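You operate a simulated robot arm through the tools that you are given. There is no shell and no other tool. Be economical: measure what you need, move in short steps, check, and stop when the job is done.

You run a simulated two-armed robot. Do the job below in one go: nothing can be reset, and whatever is moved stays where it is left.

## Task
Reseal the blue nozzle in the block, holding the block steady, and put it back in the tray.
Fine: lock it in, swing the press lever over and up again; the other nozzles stay put.

Only the result counts: the job must be done as asked and must still hold three seconds after the hand-in. Knocking over, shifting, dropping, spilling or breaking anything else fails it.

## Robot
Two 6-joint arms with two-finger parallel grippers on one trunk, on a base that drives. Base frame: it is fixed to the floor where the robot stands at the start and does not move with it; the origin is under the middle of the robot, x ahead of it, y to its left, z up. Units: mm, degrees, N and s.
The left shoulder is at the start at [80, 216, 1571], the right one opposite. With the tool pointing down near the work surface each hand reaches from about 100 to 720 mm from the robot's upright axis, wherever it stands, measured 20 degrees to its own side. Places, roughly: far outer pocket [500, -200, 900]; near outer pocket [500, 0, 900]; press lever [400, -700, 900]. Payload 3.43 kg a hand.
The tool frame of a hand sits at the grasp point between the pads (the TCP): z along the fingers, y along the line on which they close. The tips reach 30 mm beyond it. The gripper opens to 94 mm. The fingers are 28 mm wide and 10 mm thick; the gripper's body (50 by 96 mm) begins 55 mm behind the TCP.
Orientation is that of the tool frame in the base frame, as a unit quaternion [w, x, y, z]. With the fingers straight down and closing along the base's y, the tool's x points along the base's -x, its y along +y and its z along -z.

## Interface
- The arms move only by the tool apply_moves. It takes "left_series", "right_series" or both (then of equal length, played together; a hand with none holds still); each is a list of rows, each a list of 3 entries, a list of its own where there are three numbers: the opening, from 0 (shut) to 1 (fully open), then the shift along the tool's x, y, z in mm, then the turn, a rotation vector about the tool's x, y, z in degrees. In form: [[hand, [x, y, z], [ax, ay, az]], ...]. A call has 1 to 20 rows; each row shifts and turns the commanded pose from where the row before left it, along the tool's axes as they then stand. Each row takes 0.2 s and may step no farther than 50 mm and 8.6 degrees from the row before; otherwise, or with a gripper value out of range, the whole call is refused. Where a pose cannot be reached the arm comes as near as it can. A force on the tool above 90 N (or 10 N above the force at the start of the call, whichever is more), or a blocked arm, ends the call early, and 0.2 s more pass. The fingers move at their own pace (about 72 mm/s each) and stop on an object; they squeeze with about 41 N. The grip force told is the motor's: it shows also when the fingers shut on nothing. Time passes only in rows, and 0.2 s behind the last, so rows that do not move let the fingers close. The reply holds the time, the measured pose of the TCP, the force on the tool along the base axes, the opening and the grip force, in the units named above and with some noise, with the torque about the TCP (base axes, N m) and any sound that the robot's microphone picked up, and new pictures: "pictures" is both (left out), scene, wrist or none (wrist: the cameras of the hands that moved).
- Cameras (640 x 400 px; columns grow to the right, rows downward): "scene" is now at [100.2, -33.5, 1721.3]; the picture's right is [-0.50, -0.86, 0.00], its down [-0.71, 0.41, -0.57] and it looks along [0.49, -0.29, -0.82] (base axes); focal length 282 px, centre (320, 200). "left" rides on the left gripper at [76, -14, -103] in its tool frame; the picture's right is [0.18, 0.98, 0.00], its down [-0.75, 0.14, -0.64] and it looks along [-0.63, 0.12, 0.77] (tool axes); focal length 243 px, centre (320, 200). "right" rides on the right gripper at [76, 14, -103] in its tool frame; the picture's right is [-0.18, 0.98, 0.00], its down [-0.75, -0.14, -0.64] and it looks along [-0.63, -0.12, 0.77] (tool axes); focal length 243 px, centre (320, 200). There is no depth. A picture from a camera that has moved, and an enlarged one, comes with that camera's place and axes in the base frame and with its lens. The place of the scene camera against the robot may be out by one fixed shift of up to 12 mm in any direction.
- move_column(by): slides the trunk up (or, below 0, down) by that many mm; the arms and the scene camera ride with it, the base frame stays. It gives what a move gives, with no picture.
- steer(legs): drives the robot by 1 to 6 legs, each [ahead, left, turn to the left] in mm, mm and degrees, along the robot's own axes; the way and the turn of a leg run together, so that a leg with both is an arc; at most 1500 mm and 180 degrees a leg. The arms and the cameras ride along, it lands a little off, and it stops where it bumps. It gives what a move gives, and a new picture of the scene camera.
- aim_head(pan, tilt): turns the head with the scene camera to pan (to the left, within 86 degrees either way) and tilt (down, from -29 to 69), counted from straight ahead of the robot. It gives what a move gives, and a new picture of the scene camera.
- enlarge(camera, box): a new picture of the part [left, top, right, bottom] of that camera's present view, enlarged. No time passes.
- hand_in(): hands the job in; it is judged then, once.

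Work in short steps. Places have to be worked out from the pictures, the camera data and where the tool is seen: move nearer, look again, correct. Check each grasp and each placing, and mend what went wrong. You have 120 turns and 260 pictures in all, those below and enlarged ones among them. Open the grippers and draw the arms clear of the work before you hand the job in, unless the task says otherwise; then end with one line.

The tools are called after ">>>" as a command line: name --argument value ..., lists and objects as JSON in quotes. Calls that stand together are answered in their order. apply_moves: Moves the arms, as the interface text tells. Its arguments: {"type":"object","properties":{"left_series":{"type":"array","items":{"type":"array"}},"right_series":{"type":"array","items":{"type":"array"}},"pictures":{"type":"string","enum":["both","scene","wrist","none"]}},"required":[]} The other tools are called the same way: move_column (by) slides the trunk up or down; steer (legs) drives the base; aim_head (pan, tilt) turns the head that bears the scene camera; enlarge (camera, box) takes an enlarged picture of a part of a camera's view; hand_in () hands the job in.

At the start:

```text
time: 0.0
left_ee_pos: [625.2, -120.2, 1220.5]
left_orientation: [-0.001, 0.001, 1.0, 0.001]
left_wrist_force: [-1.5, 0.6, 0.2]
left_torque: [-0.01, 0.01, -0.01]
left_opening: 93.8
left_gripper_force: 0.1
right_ee_pos: [302.0, -347.1, 999.7]
right_orientation: [0.0, -0.001, 1.0, 0.0]
right_wrist_force: [-0.3, 0.6, -0.6]
right_torque: [0.0, 0.01, 0.01]
right_opening: 94.2
right_gripper_force: 0.0
trunk travel left (down, up): [-801.0, 39.0]
robot x, y, heading: [0.9, 1.5, 0.2]
head pan, tilt: [-30.3, 55.1]
```

scene: 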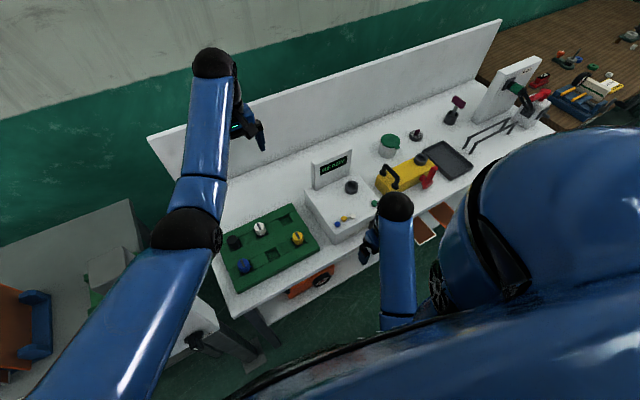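
right: 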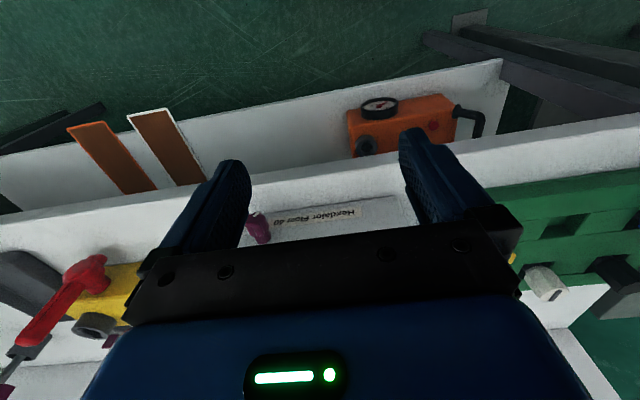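
left: 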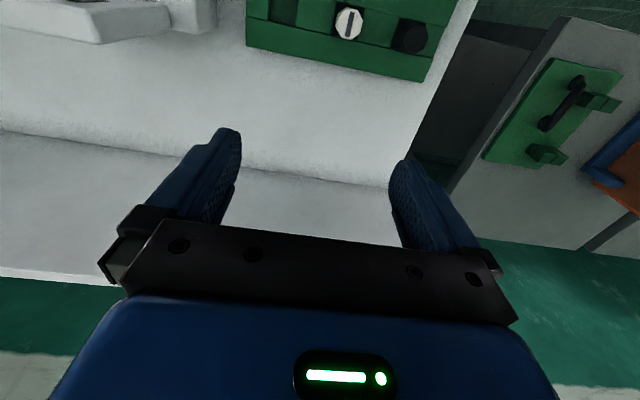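

The scene shows a green tray with nozzles, a yellow block with a red lever, and a press farther right. I enlarge the tray and the work zone for detail.

>>> enlarge --camera "scene" --box '[200, 180, 360, 300]'

>>> enlarge --camera "scene" --box '[300, 100, 480, 240]'

>>> enlarge --camera "scene" --box '[420, 40, 640, 180]'

```text
3.33 times, centred on (280, 240) of scene
camera zoom: at [100.2, -33.5, 1721.3], right [-0.5, -0.86, 0.0], down [-0.71, 0.41, -0.57], along [0.49, -0.29, -0.82], focal length 939 px, centre (453, 67)
```

zoom: 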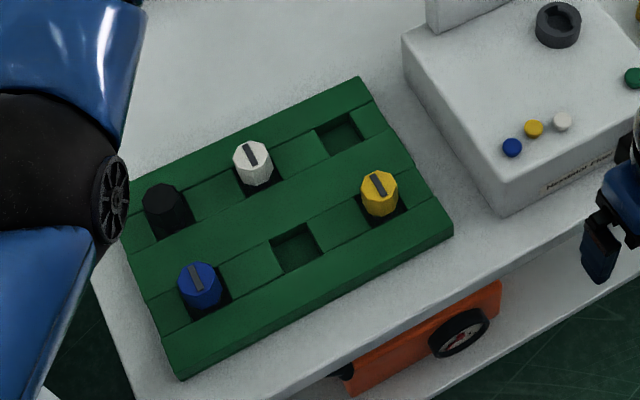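

```text
2.86 times, centred on (390, 170) of scene
camera zoom: at [100.2, -33.5, 1721.3], right [-0.5, -0.86, 0.0], down [-0.71, 0.41, -0.57], along [0.49, -0.29, -0.82], focal length 805 px, centre (120, 286)
```

zoom: 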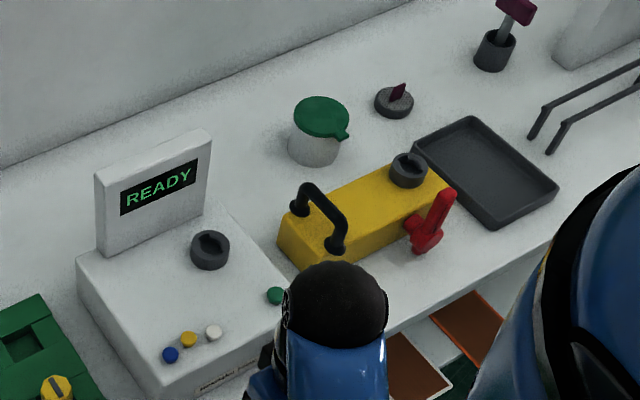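

```text
2.86 times, centred on (530, 110) of scene
camera zoom: at [100.2, -33.5, 1721.3], right [-0.5, -0.86, 0.0], down [-0.71, 0.41, -0.57], along [0.49, -0.29, -0.82], focal length 805 px, centre (-280, 457)
```

zoom: 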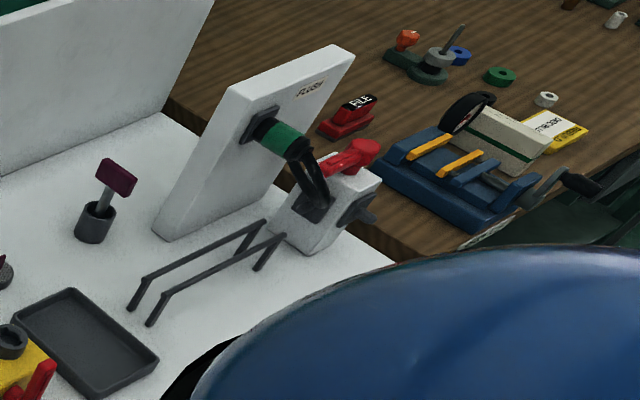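

The blue nozzle is near (492, 0, ~900), which is the near outer pocket. The yellow block with the red lever is around (450, -680). I move the left arm out to the left and bring the right hand in front of and above the blue nozzle to look.

>>> apply_moves --left_series '[[1, [14.6, 39, 0], [0, 0, 0]], [1, [14.6, 39, 0], [0, 0, 0]], [1, [14.6, 39, 0], [0, 0, 0]], [1, [14.6, 39, 0], [0, 0, 0]], [1, [14.6, 39, 0], [0, 0, 0]], [1, [14.6, 39, 0], [0, 0, 0]], [1, [14.6, 39, 0], [0, 0, 0]], [1, [14.6, 39, 0], [0, 0, 0]], [1, [14.6, 39, 0], [0, 0, 0]], [1, [14.6, 39, 0], [0, 0, 0]], [1, [14.6, 39, 0], [0, 0, 0]], [1, [14.6, 39, 0], [0, 0, 0]]]' --right_series '[[1, [0, 0, -10], [0, 0, 0]], [1, [-8, 32, -5], [0, 0, 0]], [1, [-8, 32, -5], [0, 0, 0]], [1, [-8, 32, -5], [0, 0, 0]], [1, [-8, 32, -5], [0, 0, 0]], [1, [-8, 32, -5], [0, 0, 0]], [1, [-8, 32, -5], [0, 0, 0]], [1, [-8, 32, -5], [0, 0, 0]], [1, [-8, 32, -5], [0, 0, 0]], [1, [-8, 32, -5], [0, 0, 0]], [1, [-8, 32, -5], [0, 0, 0]], [1, [-8, 27, -5], [0, 0, 0]]]'

```text
time: 2.8
left_ee_pos: [734.3, 119.0, 1088.1]
left_orientation: [0.0, 0.089, 0.996, -0.001]
left_wrist_force: [-1.8, -5.6, -0.8]
left_torque: [0.58, -0.18, 0.04]
left_opening: 93.9
left_gripper_force: 0.1
left hand out of reach, approached as far as the arm can: row 1, 2, 3, 4, 5, 6, 7, 8, 9, 10, 11, 12
right_ee_pos: [457.4, -131.3, 1007.6]
right_orientation: [0.001, 0.086, 0.996, 0.0]
right_wrist_force: [-1.3, -0.5, 0.6]
right_torque: [0.02, -0.04, 0.0]
right_opening: 94.0
right_gripper_force: 0.0
right hand out of reach, approached as far as the arm can: row 1, 2, 4, 5, 6, 7, 8, 9, 10, 12
trunk travel left (down, up): [-801.0, 39.0]
robot x, y, heading: [78.4, -69.2, -9.9]
head pan, tilt: [-30.3, 55.1]
stopped in row 12 (left hand): the arm was blocked; the commanded pose is now the measured one
camera scene: at [136.1, -160.6, 1719.9], right [-0.64, -0.76, -0.03], down [-0.62, 0.54, -0.57], along [0.45, -0.35, -0.82], focal length 282 px, centre (320, 200)
camera right: at [385.8, -106.1, 1110.3], right [0.35, 0.94, 0.0], down [0.72, -0.27, 0.64], along [0.6, -0.22, -0.77], focal length 243 px, centre (320, 200)
camera left: at [658.4, 118.3, 1190.6], right [-0.01, 1.0, 0.0], down [0.77, 0.01, 0.64], along [0.64, 0.0, -0.77], focal length 243 px, centre (320, 200)
```

scene: 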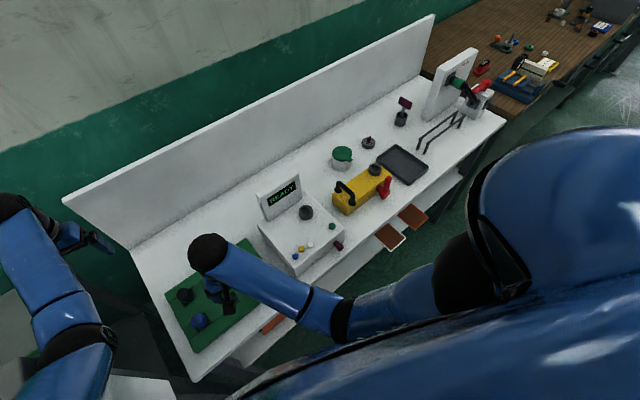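
right: 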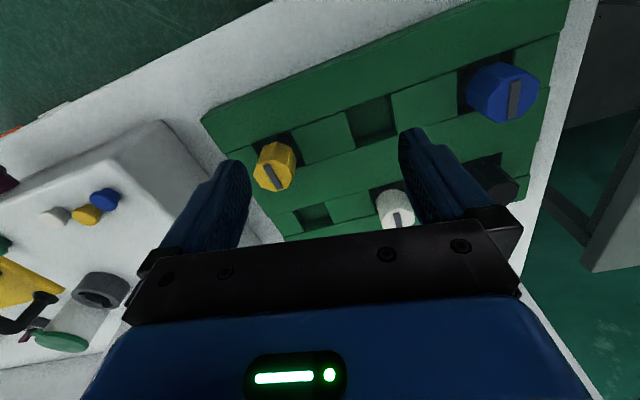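
left: 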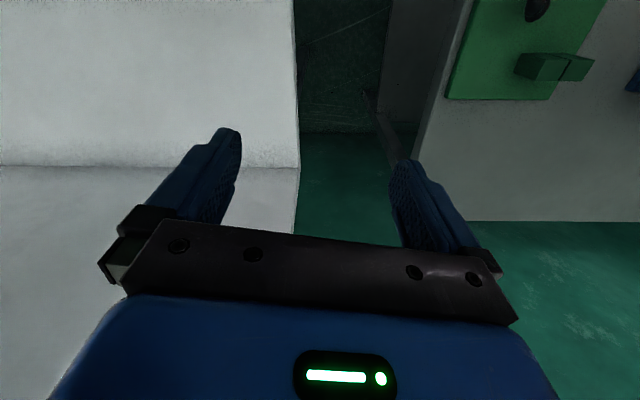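

The base was pushed (heading -9.9) and the left arm was blocked, probably its elbow against something on the left. The bench items look unmoved. I look left with the head before going on.

>>> aim_head --pan 45 --tilt 40

```text
time: 4.3
left_ee_pos: [751.4, 110.1, 1081.9]
left_orientation: [-0.007, 0.093, 0.996, 0.005]
left_wrist_force: [-0.5, 0.3, -0.1]
left_torque: [-0.01, -0.02, -0.03]
left_opening: 93.8
left_gripper_force: 0.1
right_ee_pos: [469.9, -136.4, 999.3]
right_orientation: [-0.009, 0.087, 0.996, 0.006]
right_wrist_force: [-0.2, -0.6, 0.5]
right_torque: [0.03, -0.02, 0.02]
right_opening: 94.1
right_gripper_force: 0.1
trunk travel left (down, up): [-801.0, 39.0]
robot x, y, heading: [69.8, -59.2, -10.1]
head pan, tilt: [45.0, 40.0]
camera scene: at [194.8, -54.0, 1741.6], right [0.57, -0.82, -0.03], down [-0.53, -0.35, -0.77], along [0.62, 0.45, -0.64], focal length 282 px, centre (320, 200)
```

scene: 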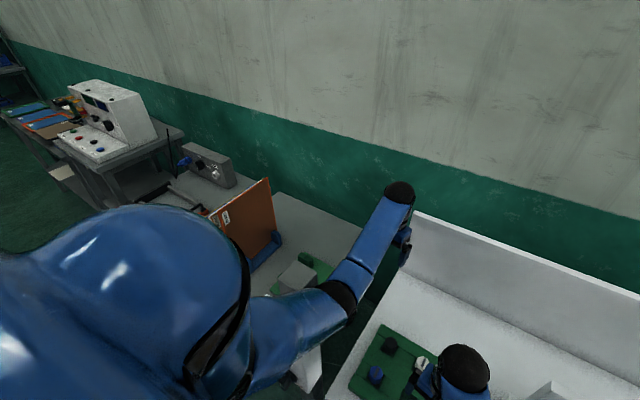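

The base is still creeping slightly. I let time pass with no motion to see whether things settle.

>>> apply_moves --left_series '[[1, [0, 0, 0], [0, 0, 0]], [1, [0, 0, 0], [0, 0, 0]], [1, [0, 0, 0], [0, 0, 0]]]' --right_series '[[1, [0, 0, 0], [0, 0, 0]], [1, [0, 0, 0], [0, 0, 0]], [1, [0, 0, 0], [0, 0, 0]]]' --pictures "none"

>>> enlarge --camera "scene" --box '[180, 160, 440, 400]'

```text
time: 5.3
left_ee_pos: [751.2, 103.4, 1084.7]
left_orientation: [-0.002, 0.102, 0.995, 0.0]
left_wrist_force: [-0.4, 0.0, 0.4]
left_torque: [0.0, 0.01, -0.02]
left_opening: 94.0
left_gripper_force: 0.0
right_ee_pos: [466.4, -135.1, 1003.7]
right_orientation: [-0.007, 0.092, 0.996, 0.001]
right_wrist_force: [-0.3, -0.8, 0.4]
right_torque: [0.0, -0.04, -0.01]
right_opening: 94.1
right_gripper_force: 0.0
trunk travel left (down, up): [-801.0, 39.0]
robot x, y, heading: [71.0, -65.9, -10.1]
head pan, tilt: [45.0, 40.0]
stopped in row 3 (left hand): the arm was blocked; the commanded pose is now the measured one
```

```text
1.67 times, centred on (310, 280) of scene
camera zoom: at [188.4, -45.1, 1741.4], right [0.57, -0.82, -0.02], down [-0.53, -0.35, -0.77], along [0.63, 0.44, -0.64], focal length 469 px, centre (337, 67)
```

zoom: 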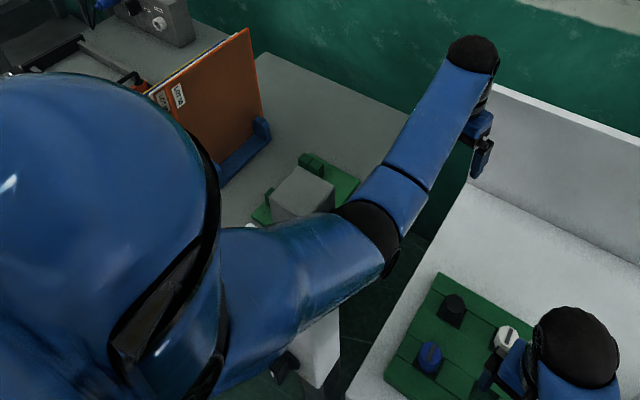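

The left arm is still pressed on something to its left. I raise the left hand gently and shift it a little to the right, to free it.

>>> apply_moves --left_series '[[1, [0, -10, -20], [0, 0, 0]], [1, [0, -10, -20], [0, 0, 0]], [1, [0, -10, -20], [0, 0, 0]], [1, [0, -10, -20], [0, 0, 0]], [1, [0, -10, -20], [0, 0, 0]]]' --pictures "scene"

```text
time: 6.5
left_ee_pos: [776.8, 79.7, 1148.2]
left_orientation: [0.0, 0.09, 0.996, -0.004]
left_wrist_force: [0.4, 0.2, -0.2]
left_torque: [-0.04, -0.01, 0.02]
left_opening: 94.4
left_gripper_force: 0.0
left hand out of reach, approached as far as the arm can: row 1, 2, 3, 4, 5
right_ee_pos: [459.9, -117.8, 1007.5]
right_orientation: [-0.002, 0.085, 0.996, -0.004]
right_wrist_force: [-0.9, -0.4, -1.1]
right_torque: [-0.01, 0.01, -0.05]
right_opening: 94.1
right_gripper_force: 0.1
trunk travel left (down, up): [-801.0, 39.0]
robot x, y, heading: [68.6, -62.9, -9.7]
head pan, tilt: [45.0, 40.0]
camera scene: at [175.3, -23.1, 1743.1], right [0.58, -0.82, 0.0], down [-0.52, -0.37, -0.77], along [0.63, 0.45, -0.64], focal length 282 px, centre (320, 200)
```

scene: 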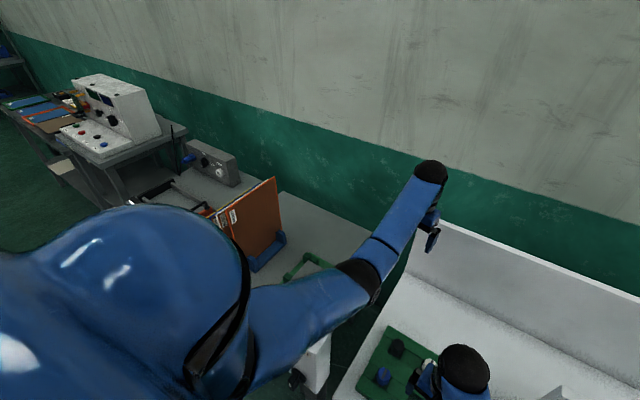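

Contact seems released (the camera is level again). The hand is at the edge of its reach, so I draw it in and up.

>>> apply_moves --left_series '[[1, [15, -10, -25], [0, 0, 0]], [1, [15, -10, -25], [0, 0, 0]], [1, [15, -10, -25], [0, 0, 0]], [1, [15, -10, -25], [0, 0, 0]], [1, [20, 0, -25], [0, 0, 0]], [1, [20, 0, -25], [0, 0, 0]]]' --pictures "scene"

```text
time: 7.9
left_ee_pos: [813.7, 45.8, 1209.3]
left_orientation: [-0.002, 0.092, 0.996, -0.007]
left_wrist_force: [0.1, 0.8, -0.1]
left_torque: [-0.01, -0.01, 0.02]
left_opening: 93.7
left_gripper_force: 0.0
left hand out of reach, approached as far as the arm can: row 1, 2, 3, 4, 5, 6
right_ee_pos: [461.2, -114.3, 1005.1]
right_orientation: [-0.003, 0.085, 0.996, -0.007]
right_wrist_force: [1.6, -0.3, 0.2]
right_torque: [0.0, 0.0, -0.02]
right_opening: 93.7
right_gripper_force: 0.0
trunk travel left (down, up): [-801.0, 39.0]
robot x, y, heading: [70.8, -63.1, -10.0]
head pan, tilt: [45.0, 40.0]
camera scene: at [179.7, -15.0, 1742.1], right [0.58, -0.82, 0.0], down [-0.53, -0.37, -0.77], along [0.63, 0.44, -0.64], focal length 282 px, centre (320, 200)
```

scene: 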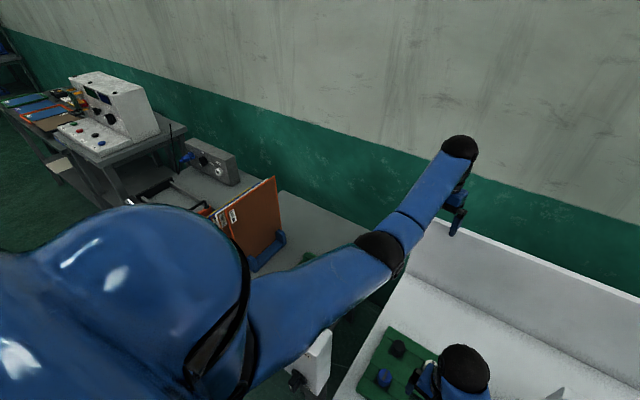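

The left hand is now in a free area, high and clear of the tray. I leave it there and square the right hand with the base axes, then bring it in front of the blue nozzle to look.

>>> apply_moves --right_series '[[1, [0, 0, 0], [0, 0, -5.2]], [1, [0, 0, 0], [0, 0, -5.2]], [1, [10, 19, 0], [0, 0, 0]], [1, [10, 19, 0], [0, 0, 0]], [1, [10, 19, 0], [0, 0, 0]], [1, [10, 19, 0], [0, 0, 0]], [1, [10, 19, 0], [0, 0, 0]], [1, [10, 19, 0], [0, 0, 0]]]'

>>> aim_head --pan 0 --tilt 60

```text
time: 9.7
left_ee_pos: [813.5, 45.0, 1209.7]
left_orientation: [-0.001, 0.092, 0.996, -0.008]
left_wrist_force: [-0.2, -0.2, 0.0]
left_torque: [-0.03, 0.03, -0.03]
left_opening: 94.0
left_gripper_force: 0.1
right_ee_pos: [399.9, -0.7, 1005.6]
right_orientation: [-0.003, -0.005, 1.0, -0.006]
right_wrist_force: [-0.5, -0.2, -0.2]
right_torque: [0.01, -0.03, 0.02]
right_opening: 93.9
right_gripper_force: 0.0
trunk travel left (down, up): [-801.0, 39.0]
robot x, y, heading: [73.0, -63.9, -9.9]
head pan, tilt: [45.0, 40.0]
camera scene: at [179.4, -14.5, 1742.1], right [0.58, -0.82, 0.0], down [-0.53, -0.37, -0.77], along [0.63, 0.44, -0.64], focal length 282 px, centre (320, 200)
camera right: at [325.1, 13.6, 1107.2], right [0.17, 0.98, -0.01], down [0.76, -0.12, 0.64], along [0.63, -0.12, -0.77], focal length 243 px, centre (320, 200)
```

scene: 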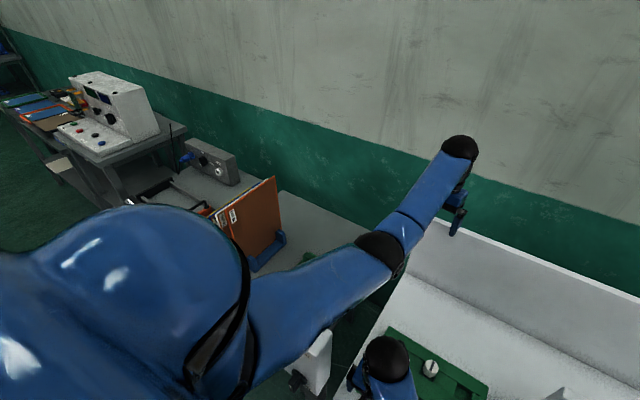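
right: 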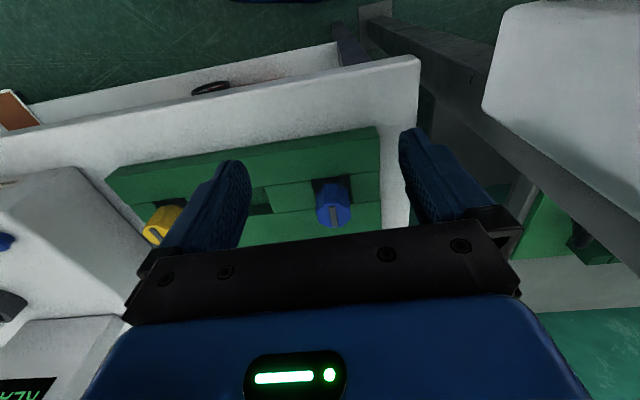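

```text
time: 10.8
left_ee_pos: [811.7, 44.8, 1208.3]
left_orientation: [-0.001, 0.093, 0.996, -0.008]
left_wrist_force: [-1.0, 0.0, -0.3]
left_torque: [0.05, 0.01, -0.01]
left_opening: 93.9
left_gripper_force: 0.0
right_ee_pos: [400.8, -0.1, 1003.0]
right_orientation: [-0.004, -0.005, 1.0, -0.006]
right_wrist_force: [-0.2, -0.4, 0.3]
right_torque: [0.02, -0.04, 0.0]
right_opening: 94.0
right_gripper_force: 0.0
trunk travel left (down, up): [-801.0, 39.0]
robot x, y, heading: [74.2, -59.7, -9.7]
head pan, tilt: [0.0, 60.0]
camera scene: at [175.9, -75.7, 1715.4], right [-0.17, -0.99, 0.0], down [-0.85, 0.15, -0.5], along [0.49, -0.08, -0.87], focal length 282 px, centre (320, 200)
```

scene: 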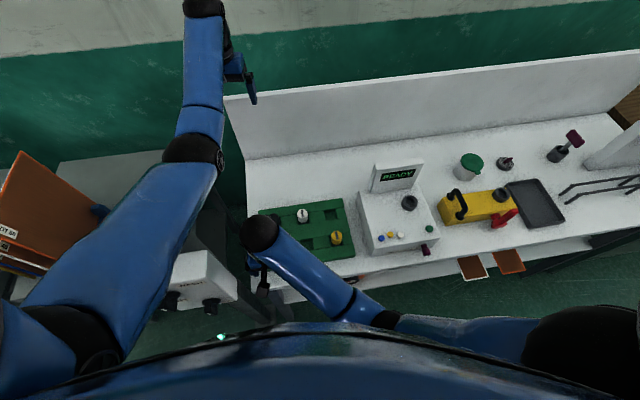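

The right hand now tracks well. I enlarge the blue nozzle in the wrist view.

>>> enlarge --camera "right" --box '[270, 150, 390, 240]'

```text
4.44 times, centred on (330, 195) of right
camera zoom: at [325.4, 12.7, 1107.3], right [0.17, 0.98, -0.01], down [0.76, -0.13, 0.64], along [0.63, -0.12, -0.77], focal length 1078 px, centre (276, 222)
```

zoom: 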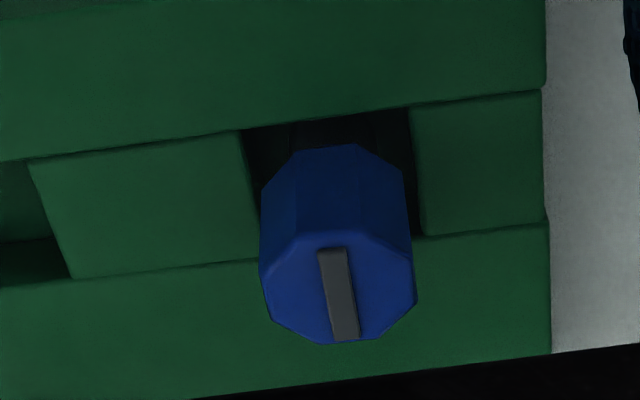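

The nozzle is about 35 mm wide, with its axis at about (487, -4) and its top at about 935. The dark bar on top points to +x. I move over it, staying above it, and check the centring.

>>> apply_moves --right_series '[[1, [-21.5, -1, 4.5], [0, 0, 0]], [1, [-21.5, -1, 4.5], [0, 0, 0]], [1, [-21.5, -1, 4.5], [0, 0, 0]], [1, [-21.5, -1, 4.5], [0, 0, 0]], [1, [0, 0, 0], [0, 0, 0]]]'

>>> enlarge --camera "right" --box '[220, 60, 420, 240]'

```text
time: 12.0
left_ee_pos: [814.1, 44.2, 1208.9]
left_orientation: [-0.001, 0.093, 0.996, -0.008]
left_wrist_force: [0.1, 0.5, 0.2]
left_torque: [-0.03, 0.0, 0.02]
left_opening: 94.2
left_gripper_force: 0.0
right_ee_pos: [486.6, -5.6, 986.1]
right_orientation: [-0.003, -0.005, 1.0, -0.006]
right_wrist_force: [0.1, -0.8, 0.7]
right_torque: [0.03, -0.02, 0.03]
right_opening: 94.0
right_gripper_force: 0.1
trunk travel left (down, up): [-801.0, 39.0]
robot x, y, heading: [74.1, -67.7, -9.9]
head pan, tilt: [0.0, 60.0]
camera scene: at [176.0, -75.6, 1715.4], right [-0.17, -0.99, 0.0], down [-0.85, 0.15, -0.5], along [0.49, -0.08, -0.87], focal length 282 px, centre (320, 200)
camera right: at [411.9, 8.8, 1089.6], right [0.17, 0.98, -0.01], down [0.76, -0.13, 0.64], along [0.63, -0.12, -0.77], focal length 243 px, centre (320, 200)
```

scene: 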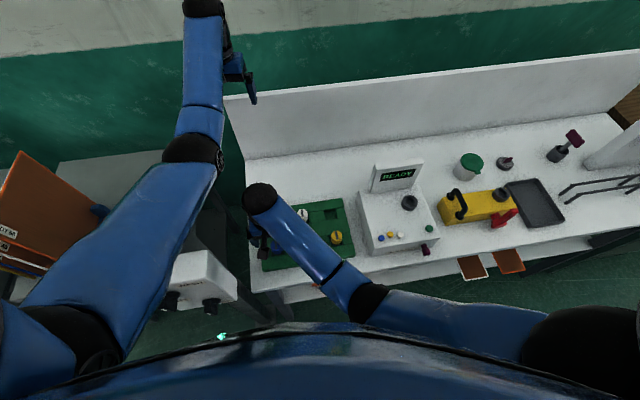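
right: 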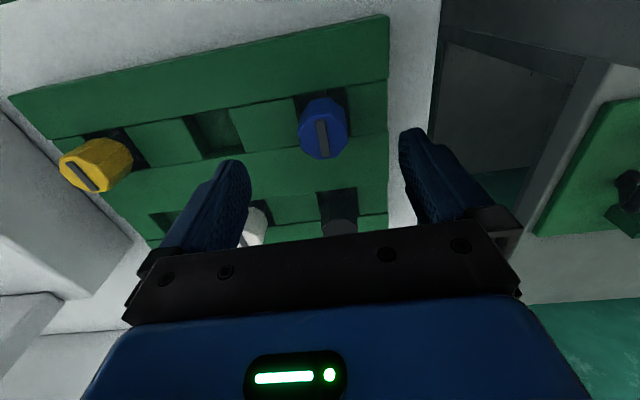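

```text
2.22 times, centred on (320, 150) of right
camera zoom: at [411.9, 8.8, 1089.6], right [0.17, 0.98, -0.01], down [0.76, -0.13, 0.64], along [0.63, -0.12, -0.77], focal length 539 px, centre (320, 311)
```

zoom: 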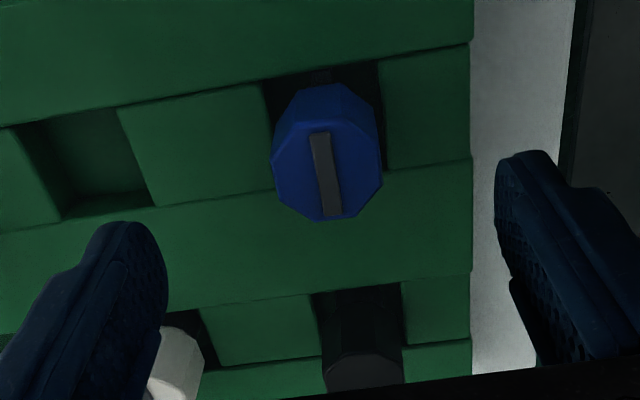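

Triangulating from the two views puts the nozzle axis at (480, -3), its top at z≈942 and its width at ~32 mm. I descend and close.

>>> apply_moves --right_series '[[1, [6.6, 2.6, 0], [0, 0, 0]], [1, [0, 0, 15], [0, 0, 0]], [1, [0, 0, 15], [0, 0, 0]], [1, [0, 0, 16], [0, 0, 0]], [1, [0, 0, 0], [0, 0, 0]]]'

>>> enlarge --camera "right" --box '[160, 20, 480, 240]'

```text
time: 13.2
left_ee_pos: [813.2, 43.4, 1209.1]
left_orientation: [-0.001, 0.092, 0.996, -0.009]
left_wrist_force: [-0.5, 0.2, 0.1]
left_torque: [0.02, 0.01, -0.04]
left_opening: 93.8
left_gripper_force: 0.1
right_ee_pos: [479.6, -3.4, 939.2]
right_orientation: [-0.005, -0.005, 1.0, -0.006]
right_wrist_force: [-0.4, 0.0, -0.6]
right_torque: [0.02, -0.04, 0.02]
right_opening: 94.1
right_gripper_force: 0.1
trunk travel left (down, up): [-801.0, 39.0]
robot x, y, heading: [74.7, -59.6, -9.7]
head pan, tilt: [0.0, 60.0]
camera scene: at [175.9, -75.6, 1715.4], right [-0.17, -0.99, 0.0], down [-0.85, 0.15, -0.5], along [0.49, -0.08, -0.87], focal length 282 px, centre (320, 200)
camera right: at [405.2, 10.6, 1043.1], right [0.17, 0.98, -0.01], down [0.76, -0.13, 0.64], along [0.63, -0.12, -0.77], focal length 243 px, centre (320, 200)
```

scene: 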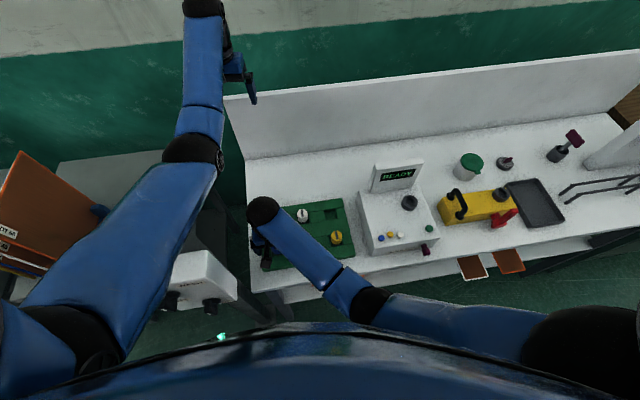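
right: 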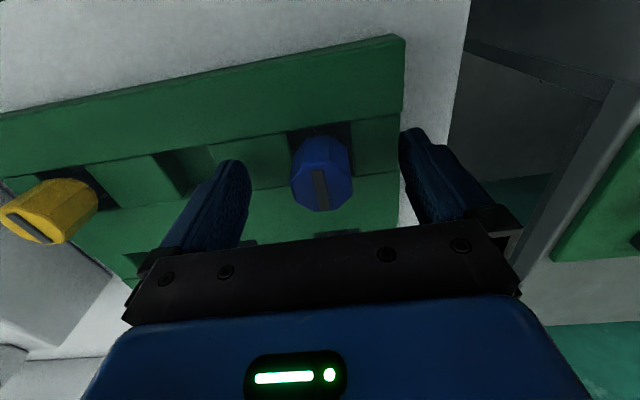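

```text
1.82 times, centred on (320, 130) of right
camera zoom: at [405.2, 10.6, 1043.1], right [0.17, 0.98, -0.01], down [0.76, -0.13, 0.64], along [0.63, -0.12, -0.77], focal length 441 px, centre (320, 327)
```

zoom: 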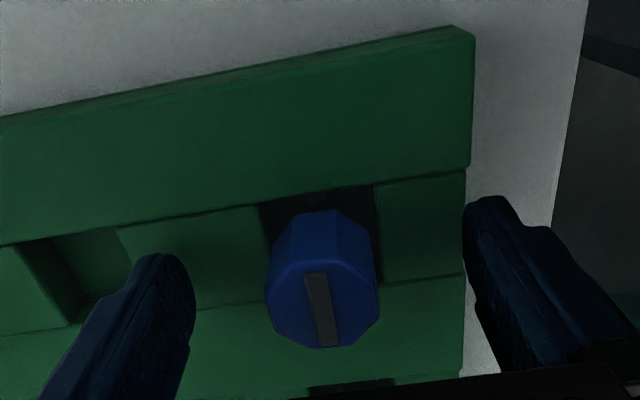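

Alignment looks right: the nozzle is centred between the fingers. I close the gripper.

>>> apply_moves --right_series '[[0.6, [0, 0, 0], [0, 0, 0]], [0.3, [0, 0, 0], [0, 0, 0]], [0, [0, 0, 0], [0, 0, 0]], [0, [0, 0, 0], [0, 0, 0]], [0, [0, 0, 0], [0, 0, 0]]]' --pictures "wrist"

```text
time: 14.4
left_ee_pos: [812.6, 44.9, 1208.6]
left_orientation: [-0.001, 0.093, 0.996, -0.007]
left_wrist_force: [0.5, -0.8, 0.2]
left_torque: [0.02, 0.02, -0.01]
left_opening: 94.2
left_gripper_force: 0.2
right_ee_pos: [480.7, -2.1, 940.3]
right_orientation: [-0.003, -0.006, 1.0, -0.006]
right_wrist_force: [0.1, 0.1, -0.6]
right_torque: [0.02, -0.03, -0.03]
right_opening: 31.2
right_gripper_force: 40.6
trunk travel left (down, up): [-801.0, 39.0]
robot x, y, heading: [68.1, -62.4, -9.6]
head pan, tilt: [0.0, 60.0]
camera right: at [405.3, 10.7, 1043.3], right [0.17, 0.98, -0.01], down [0.76, -0.13, 0.64], along [0.63, -0.12, -0.77], focal length 243 px, centre (320, 200)
```

right: 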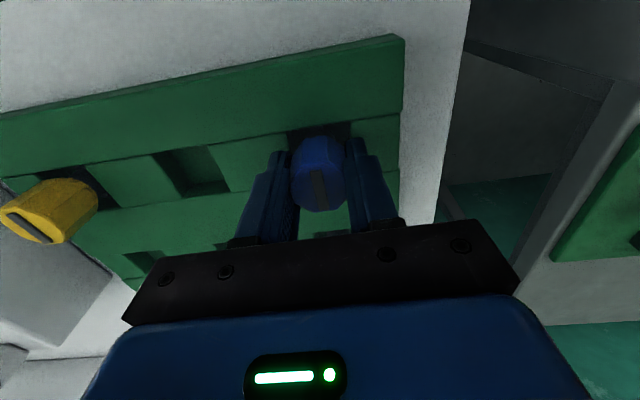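

I have the nozzle at 31 mm with 41 N. I lift straight up 70 mm and look at its lower part.

>>> apply_moves --right_series '[[0, [0, 0, -10], [0, 0, 0]], [0, [0, 0, -15], [0, 0, 0]], [0, [0, 0, -15], [0, 0, 0]], [0, [0, 0, -15], [0, 0, 0]], [0, [0, 0, -15], [0, 0, 0]]]'

>>> enlarge --camera "right" --box '[200, 40, 460, 240]'

```text
time: 15.6
left_ee_pos: [813.7, 44.5, 1209.7]
left_orientation: [-0.001, 0.092, 0.996, -0.008]
left_wrist_force: [-0.1, 0.0, 0.1]
left_torque: [0.0, -0.02, 0.05]
left_opening: 93.7
left_gripper_force: 0.0
right_ee_pos: [480.2, -1.3, 1011.6]
right_orientation: [-0.004, -0.005, 1.0, -0.006]
right_wrist_force: [0.6, -0.5, -0.7]
right_torque: [-0.03, -0.01, -0.01]
right_opening: 31.2
right_gripper_force: 40.6
trunk travel left (down, up): [-801.0, 39.0]
robot x, y, heading: [76.2, -64.6, -9.9]
head pan, tilt: [0.0, 60.0]
camera scene: at [175.8, -75.5, 1715.4], right [-0.17, -0.99, 0.0], down [-0.85, 0.15, -0.5], along [0.49, -0.09, -0.87], focal length 282 px, centre (320, 200)
camera right: at [405.3, 12.6, 1114.2], right [0.17, 0.98, -0.01], down [0.76, -0.13, 0.64], along [0.63, -0.12, -0.77], focal length 243 px, centre (320, 200)
```

scene: 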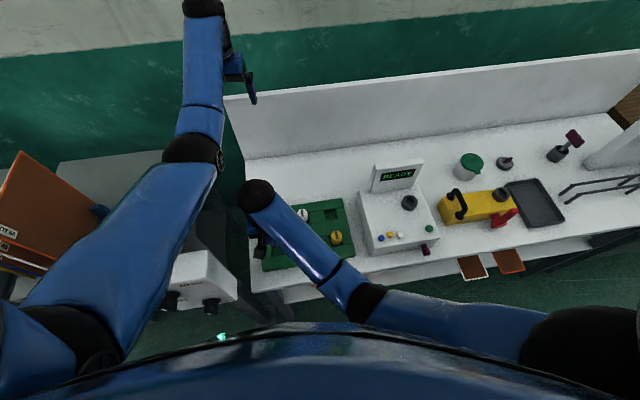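
right: 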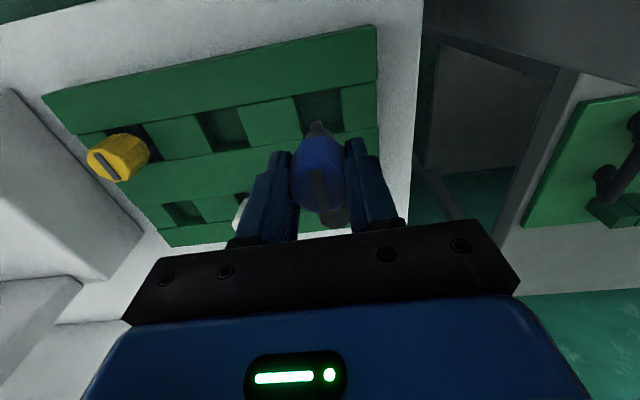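

```text
2.00 times, centred on (330, 140) of right
camera zoom: at [405.3, 12.6, 1114.2], right [0.17, 0.98, -0.01], down [0.76, -0.13, 0.64], along [0.63, -0.12, -0.77], focal length 485 px, centre (300, 320)
```

zoom: 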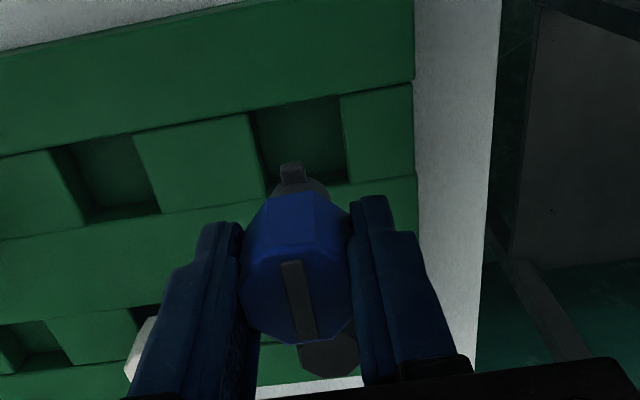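

The nozzle comes out with a round shaft and a lug on the robot side. I back the robot off, slide right and square up, so the load never passes over other items.

>>> steer --legs '[[-250, -60, 0], [0, -500, 0], [0, 0, 10]]'

```text
time: 20.7
left_ee_pos: [443.6, -339.6, 1208.4]
left_orientation: [-0.001, 0.004, 1.0, -0.008]
left_wrist_force: [-0.5, 0.4, 0.2]
left_torque: [0.0, -0.02, -0.02]
left_opening: 94.0
left_gripper_force: 0.2
right_ee_pos: [123.7, -442.1, 1011.4]
right_orientation: [-0.004, -0.094, 0.996, -0.005]
right_wrist_force: [0.6, -0.4, -0.6]
right_torque: [0.01, 0.02, -0.02]
right_opening: 31.3
right_gripper_force: 41.5
trunk travel left (down, up): [-801.0, 39.0]
robot x, y, heading: [-270.8, -576.8, 0.2]
head pan, tilt: [0.0, 60.0]
camera scene: at [-161.8, -571.1, 1715.3], right [0.01, -1.0, 0.0], down [-0.87, 0.0, -0.5], along [0.5, 0.0, -0.87], focal length 282 px, centre (320, 200)
```

scene: 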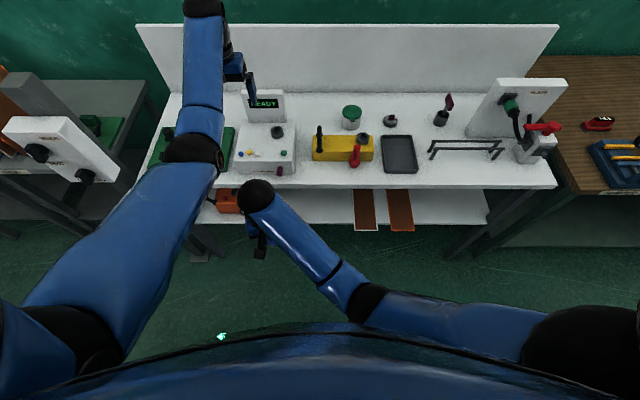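

The robot is squared at (-271, -577). From this free place I bring the right hand to its own side first, then lower and draw in the left hand.

>>> apply_moves --right_series '[[0, [0, 0, 0], [0, 0, 5.4]], [0, [0, 0, 0], [0, 0, 5.4]], [0, [2, -36, 0], [0, 0, 0]], [0, [2, -36, 0], [0, 0, 0]], [0, [2, -36, 0], [0, 0, 0]], [0, [2, -36, 0], [0, 0, 0]], [0, [2, -36, 0], [0, 0, 0]], [0, [2, -36, 0], [0, 0, 0]], [0, [2, -36, 0], [0, 0, 0]], [0, [2, -36, 0], [0, 0, 0]]]' --pictures "none"

>>> apply_moves --left_series '[[1, [10, -10, 25], [0, 0, 0]], [1, [10, -10, 25], [0, 0, 0]], [1, [10, -10, 25], [0, 0, 0]], [1, [10, -10, 25], [0, 0, 0]], [1, [20, -20, 20], [0, 0, 0]], [1, [20, -20, 20], [0, 0, 0]], [1, [20, -20, 15], [0, 0, 0]], [1, [20, -20, 10], [0, 0, 0]], [1, [30, -20, 5], [0, 0, 0]], [1, [30, -20, 0], [0, 0, 0]]]'

```text
time: 22.9
left_ee_pos: [443.2, -339.1, 1209.7]
left_orientation: [-0.001, 0.004, 1.0, -0.008]
left_wrist_force: [-0.1, -0.3, -0.8]
left_torque: [0.0, -0.03, 0.01]
left_opening: 94.0
left_gripper_force: 0.2
right_ee_pos: [107.5, -728.2, 999.9]
right_orientation: [-0.001, 0.002, 1.0, -0.007]
right_wrist_force: [0.9, -0.6, -0.2]
right_torque: [0.02, -0.03, -0.03]
right_opening: 31.4
right_gripper_force: 40.9
right hand out of reach, approached as far as the arm can: row 5, 6, 7, 10
trunk travel left (down, up): [-801.0, 39.0]
robot x, y, heading: [-268.9, -575.9, 0.2]
head pan, tilt: [0.0, 60.0]
```

```text
time: 25.1
left_ee_pos: [260.2, -499.9, 1043.0]
left_orientation: [0.0, 0.005, 1.0, -0.008]
left_wrist_force: [0.0, 0.0, 0.1]
left_torque: [0.01, -0.01, 0.02]
left_opening: 94.1
left_gripper_force: 0.0
right_ee_pos: [106.2, -728.0, 1000.6]
right_orientation: [0.0, 0.002, 1.0, -0.006]
right_wrist_force: [0.2, -0.3, -0.2]
right_torque: [0.0, -0.02, 0.0]
right_opening: 31.1
right_gripper_force: 40.5
trunk travel left (down, up): [-801.0, 39.0]
robot x, y, heading: [-268.1, -572.2, 0.1]
head pan, tilt: [0.0, 60.0]
camera scene: at [-164.7, -569.4, 1715.5], right [0.01, -1.0, 0.0], down [-0.87, 0.0, -0.5], along [0.5, 0.0, -0.87], focal length 282 px, centre (320, 200)
camera left: at [184.5, -512.1, 1145.2], right [-0.18, 0.98, -0.01], down [0.76, 0.14, 0.64], along [0.63, 0.1, -0.77], focal length 243 px, centre (320, 200)
```

scene: 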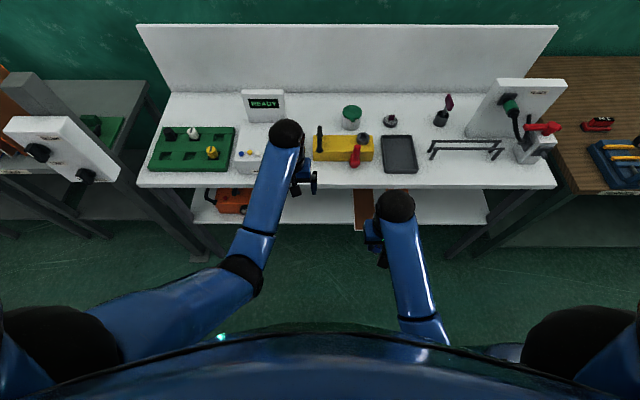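
left: 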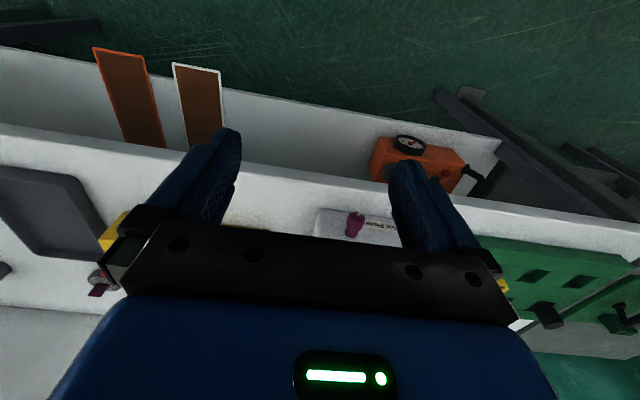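

Both arms are well placed now. I enlarge the block from here.

>>> enlarge --camera "scene" --box '[300, 90, 420, 180]'

```text
4.44 times, centred on (360, 135) of scene
camera zoom: at [-164.7, -569.4, 1715.5], right [0.01, -1.0, 0.0], down [-0.87, 0.0, -0.5], along [0.5, 0.0, -0.87], focal length 1252 px, centre (142, 489)
```

zoom: 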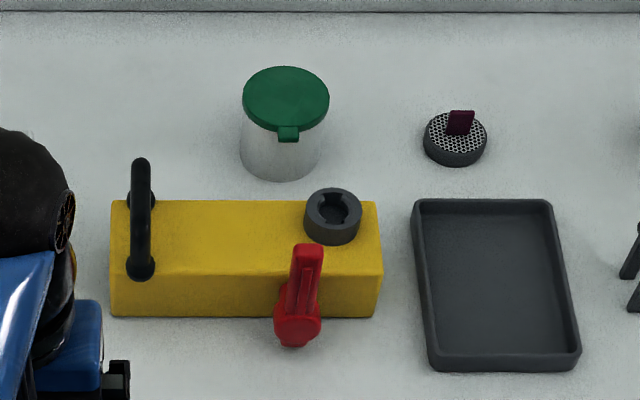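

The socket has keyed notches along x, the handle bar runs along x at about (521, -568), and the socket is at about (545, -725). I drive forward 200 and right 70, then look with the wrist cameras.

>>> steer --legs '[[200, -70, 0]]'

>>> apply_moves --left_series '[[1, [0, 0, 0], [0, 0, 0]]]' --right_series '[[0, [0, 0, 0], [0, 0, 0]]]' --pictures "wrist"

```text
time: 26.8
left_ee_pos: [459.1, -567.8, 1043.6]
left_orientation: [0.001, 0.005, 1.0, -0.008]
left_wrist_force: [0.5, 0.2, -0.1]
left_torque: [-0.04, 0.0, -0.02]
left_opening: 94.2
left_gripper_force: 0.0
right_ee_pos: [304.0, -795.7, 1002.9]
right_orientation: [0.0, 0.001, 1.0, -0.007]
right_wrist_force: [-0.1, 0.2, -0.2]
right_torque: [-0.03, -0.01, -0.01]
right_opening: 31.0
right_gripper_force: 40.9
trunk travel left (down, up): [-801.0, 39.0]
robot x, y, heading: [-64.5, -642.7, 0.2]
head pan, tilt: [0.0, 60.0]
camera scene: at [32.2, -636.5, 1715.8], right [0.01, -1.0, 0.0], down [-0.86, -0.01, -0.5], along [0.5, 0.0, -0.86], focal length 282 px, centre (320, 200)
```

scene: 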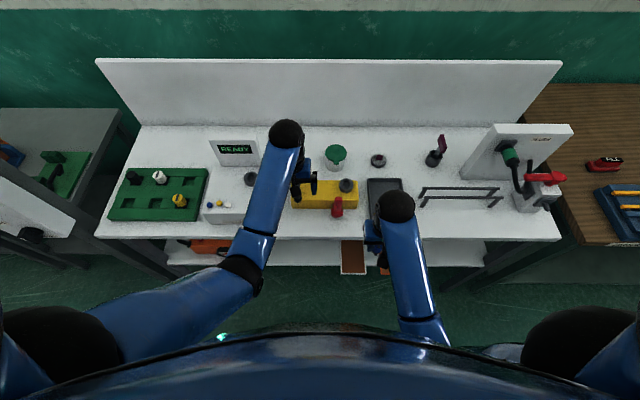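

```text
time: 27.1
left_ee_pos: [462.4, -570.2, 1042.7]
left_orientation: [-0.002, 0.004, 1.0, -0.008]
left_wrist_force: [0.7, 0.0, -1.5]
left_torque: [0.0, 0.0, -0.01]
left_opening: 94.0
left_gripper_force: 0.1
right_ee_pos: [309.2, -797.2, 1000.8]
right_orientation: [-0.002, 0.0, 1.0, -0.006]
right_wrist_force: [0.4, 0.7, 0.1]
right_torque: [0.02, -0.02, -0.01]
right_opening: 31.0
right_gripper_force: 40.7
trunk travel left (down, up): [-801.0, 39.0]
robot x, y, heading: [-65.0, -640.1, 0.2]
head pan, tilt: [0.0, 60.0]
camera right: at [234.0, -782.6, 1102.6], right [0.18, 0.98, -0.01], down [0.76, -0.13, 0.64], along [0.63, -0.13, -0.77], focal length 243 px, centre (320, 200)
camera left: at [388.1, -581.3, 1144.1], right [-0.18, 0.98, -0.01], down [0.76, 0.14, 0.64], along [0.63, 0.1, -0.77], focal length 243 px, centre (320, 200)
```

right: 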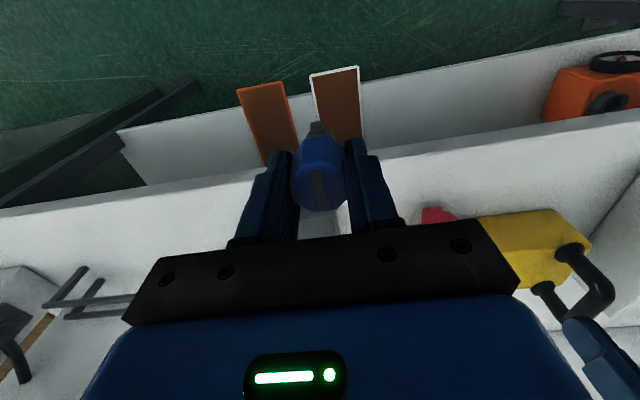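
left: 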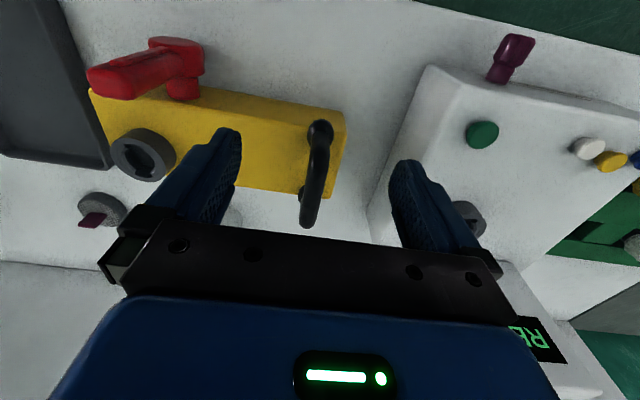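

The left wrist view shows the block well, so I enlarge it.

>>> enlarge --camera "left" --box '[70, 20, 370, 230]'

>>> enlarge --camera "left" --box '[80, 30, 220, 190]'

>>> enlarge --camera "scene" --box '[270, 130, 430, 240]'

```text
1.90 times, centred on (220, 125) of left
camera zoom: at [388.1, -581.3, 1144.1], right [-0.18, 0.98, -0.01], down [0.76, 0.14, 0.64], along [0.63, 0.1, -0.77], focal length 462 px, centre (510, 343)
```

zoom: 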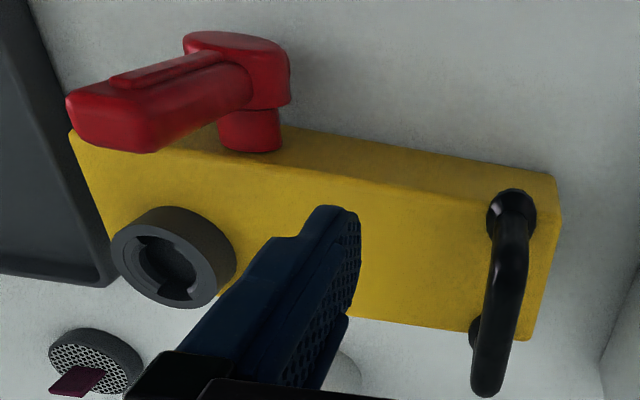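

```text
2.50 times, centred on (150, 110) of left
camera zoom: at [388.1, -581.3, 1144.1], right [-0.18, 0.98, -0.01], down [0.76, 0.14, 0.64], along [0.63, 0.1, -0.77], focal length 606 px, centre (745, 425)
```

zoom: 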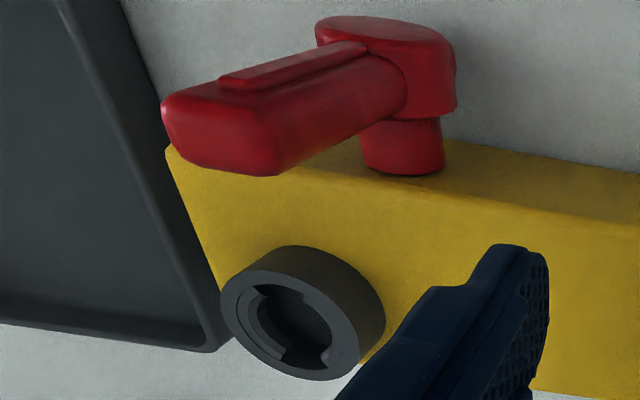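

```text
3.64 times, centred on (350, 185) of scene
camera zoom: at [39.9, -639.2, 1715.2], right [0.01, -1.0, 0.0], down [-0.87, -0.01, -0.5], along [0.5, 0.0, -0.87], focal length 1024 px, centre (211, 254)
```

zoom: 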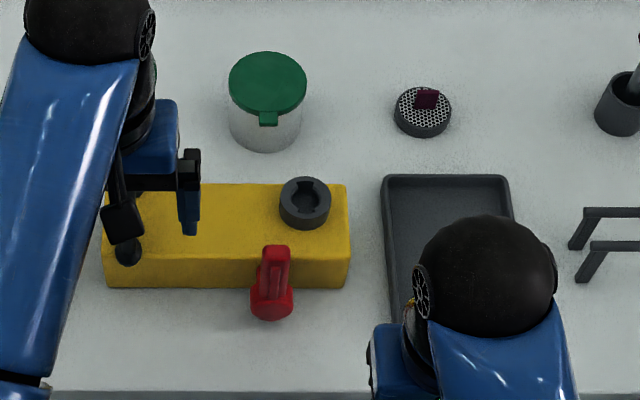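

The socket ring top is at about (524, -722, 959), and the handle bar is near x~497, y~-567. I move the left hand over the handle and look again.

>>> apply_moves --left_series '[[1, [-10, 1, 8], [0, 0, 0]], [1, [-10, 1, 8], [0, 0, 0]], [1, [-10, 1, 8], [0, 0, 0]], [1, [0, 0, 0], [0, 0, 0]]]' --pictures "wrist"

>>> enlarge --camera "left" --box '[70, 10, 370, 220]'

```text
time: 28.1
left_ee_pos: [491.7, -565.9, 1018.6]
left_orientation: [0.0, 0.005, 1.0, -0.008]
left_wrist_force: [0.1, -0.2, 0.1]
left_torque: [0.01, -0.02, -0.02]
left_opening: 94.3
left_gripper_force: 0.0
right_ee_pos: [306.8, -796.3, 1002.1]
right_orientation: [-0.001, 0.001, 1.0, -0.006]
right_wrist_force: [-0.5, 0.6, 0.0]
right_torque: [-0.03, 0.0, -0.01]
right_opening: 31.4
right_gripper_force: 41.0
trunk travel left (down, up): [-801.0, 39.0]
robot x, y, heading: [-70.3, -637.7, 0.4]
head pan, tilt: [0.0, 60.0]
camera left: at [416.3, -578.1, 1120.1], right [-0.18, 0.98, -0.01], down [0.76, 0.14, 0.64], along [0.63, 0.1, -0.77], focal length 243 px, centre (320, 200)
```

left: 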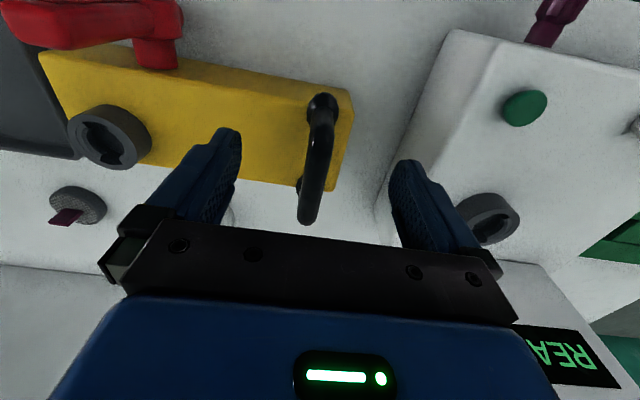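

```text
1.90 times, centred on (220, 115) of left
camera zoom: at [416.3, -578.1, 1120.1], right [-0.18, 0.98, -0.01], down [0.76, 0.14, 0.64], along [0.63, 0.1, -0.77], focal length 462 px, centre (510, 362)
```

zoom: 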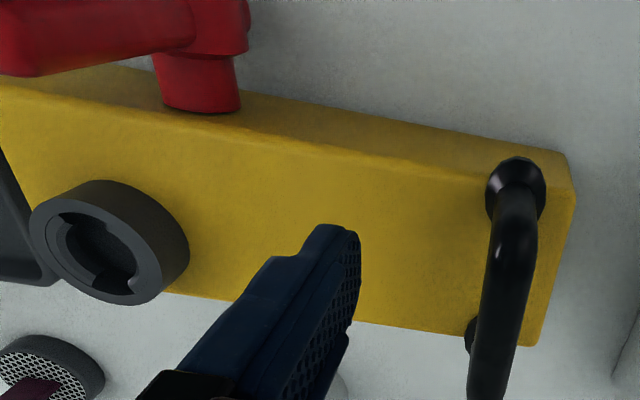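

The handle posts are at x≈486 and 569 on the block top (z≈915), and the bar is at y≈-564, z≈957. I lower the left hand around the bar at x=527.

>>> apply_moves --left_series '[[1, [-18, 1, 0], [0, 0, 0]], [1, [-17, 1, 10], [0, 0, 0]], [1, [0, 0, 18], [0, 0, 0]], [1, [0, 0, 18], [0, 0, 0]], [1, [0, 0, 15], [0, 0, 0]], [1, [0, 0, 0], [0, 0, 0]]]'

```text
time: 29.6
left_ee_pos: [526.0, -567.0, 967.6]
left_orientation: [0.009, 0.004, 1.0, -0.01]
left_wrist_force: [-1.9, 4.7, 64.3]
left_torque: [-3.02, 0.94, 0.45]
left_opening: 92.3
left_gripper_force: 0.1
right_ee_pos: [302.3, -796.2, 1004.2]
right_orientation: [0.002, -0.001, 1.0, -0.006]
right_wrist_force: [1.1, 0.1, -0.7]
right_torque: [0.0, 0.03, -0.02]
right_opening: 31.1
right_gripper_force: 41.0
trunk travel left (down, up): [-801.0, 39.0]
robot x, y, heading: [-68.8, -639.6, 0.3]
head pan, tilt: [0.0, 60.0]
camera scene: at [28.0, -637.9, 1717.0], right [0.01, -1.0, 0.0], down [-0.86, -0.01, -0.51], along [0.51, 0.0, -0.86], focal length 282 px, centre (320, 200)
camera left: at [448.9, -578.8, 1069.5], right [-0.18, 0.98, -0.02], down [0.74, 0.15, 0.65], along [0.65, 0.1, -0.76], focal length 243 px, centre (320, 200)
```

scene: 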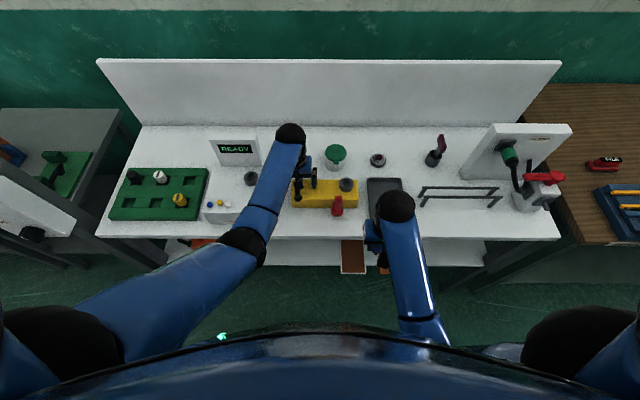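
left: 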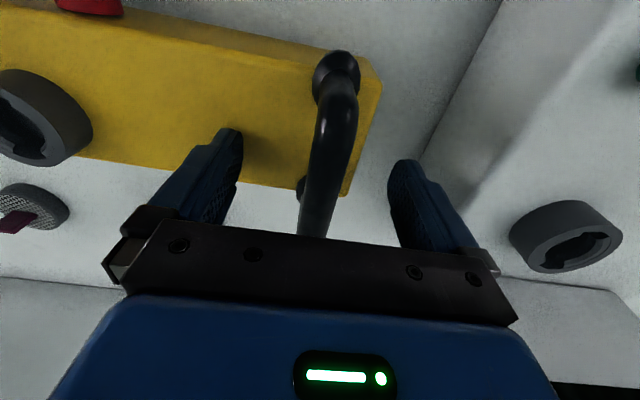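

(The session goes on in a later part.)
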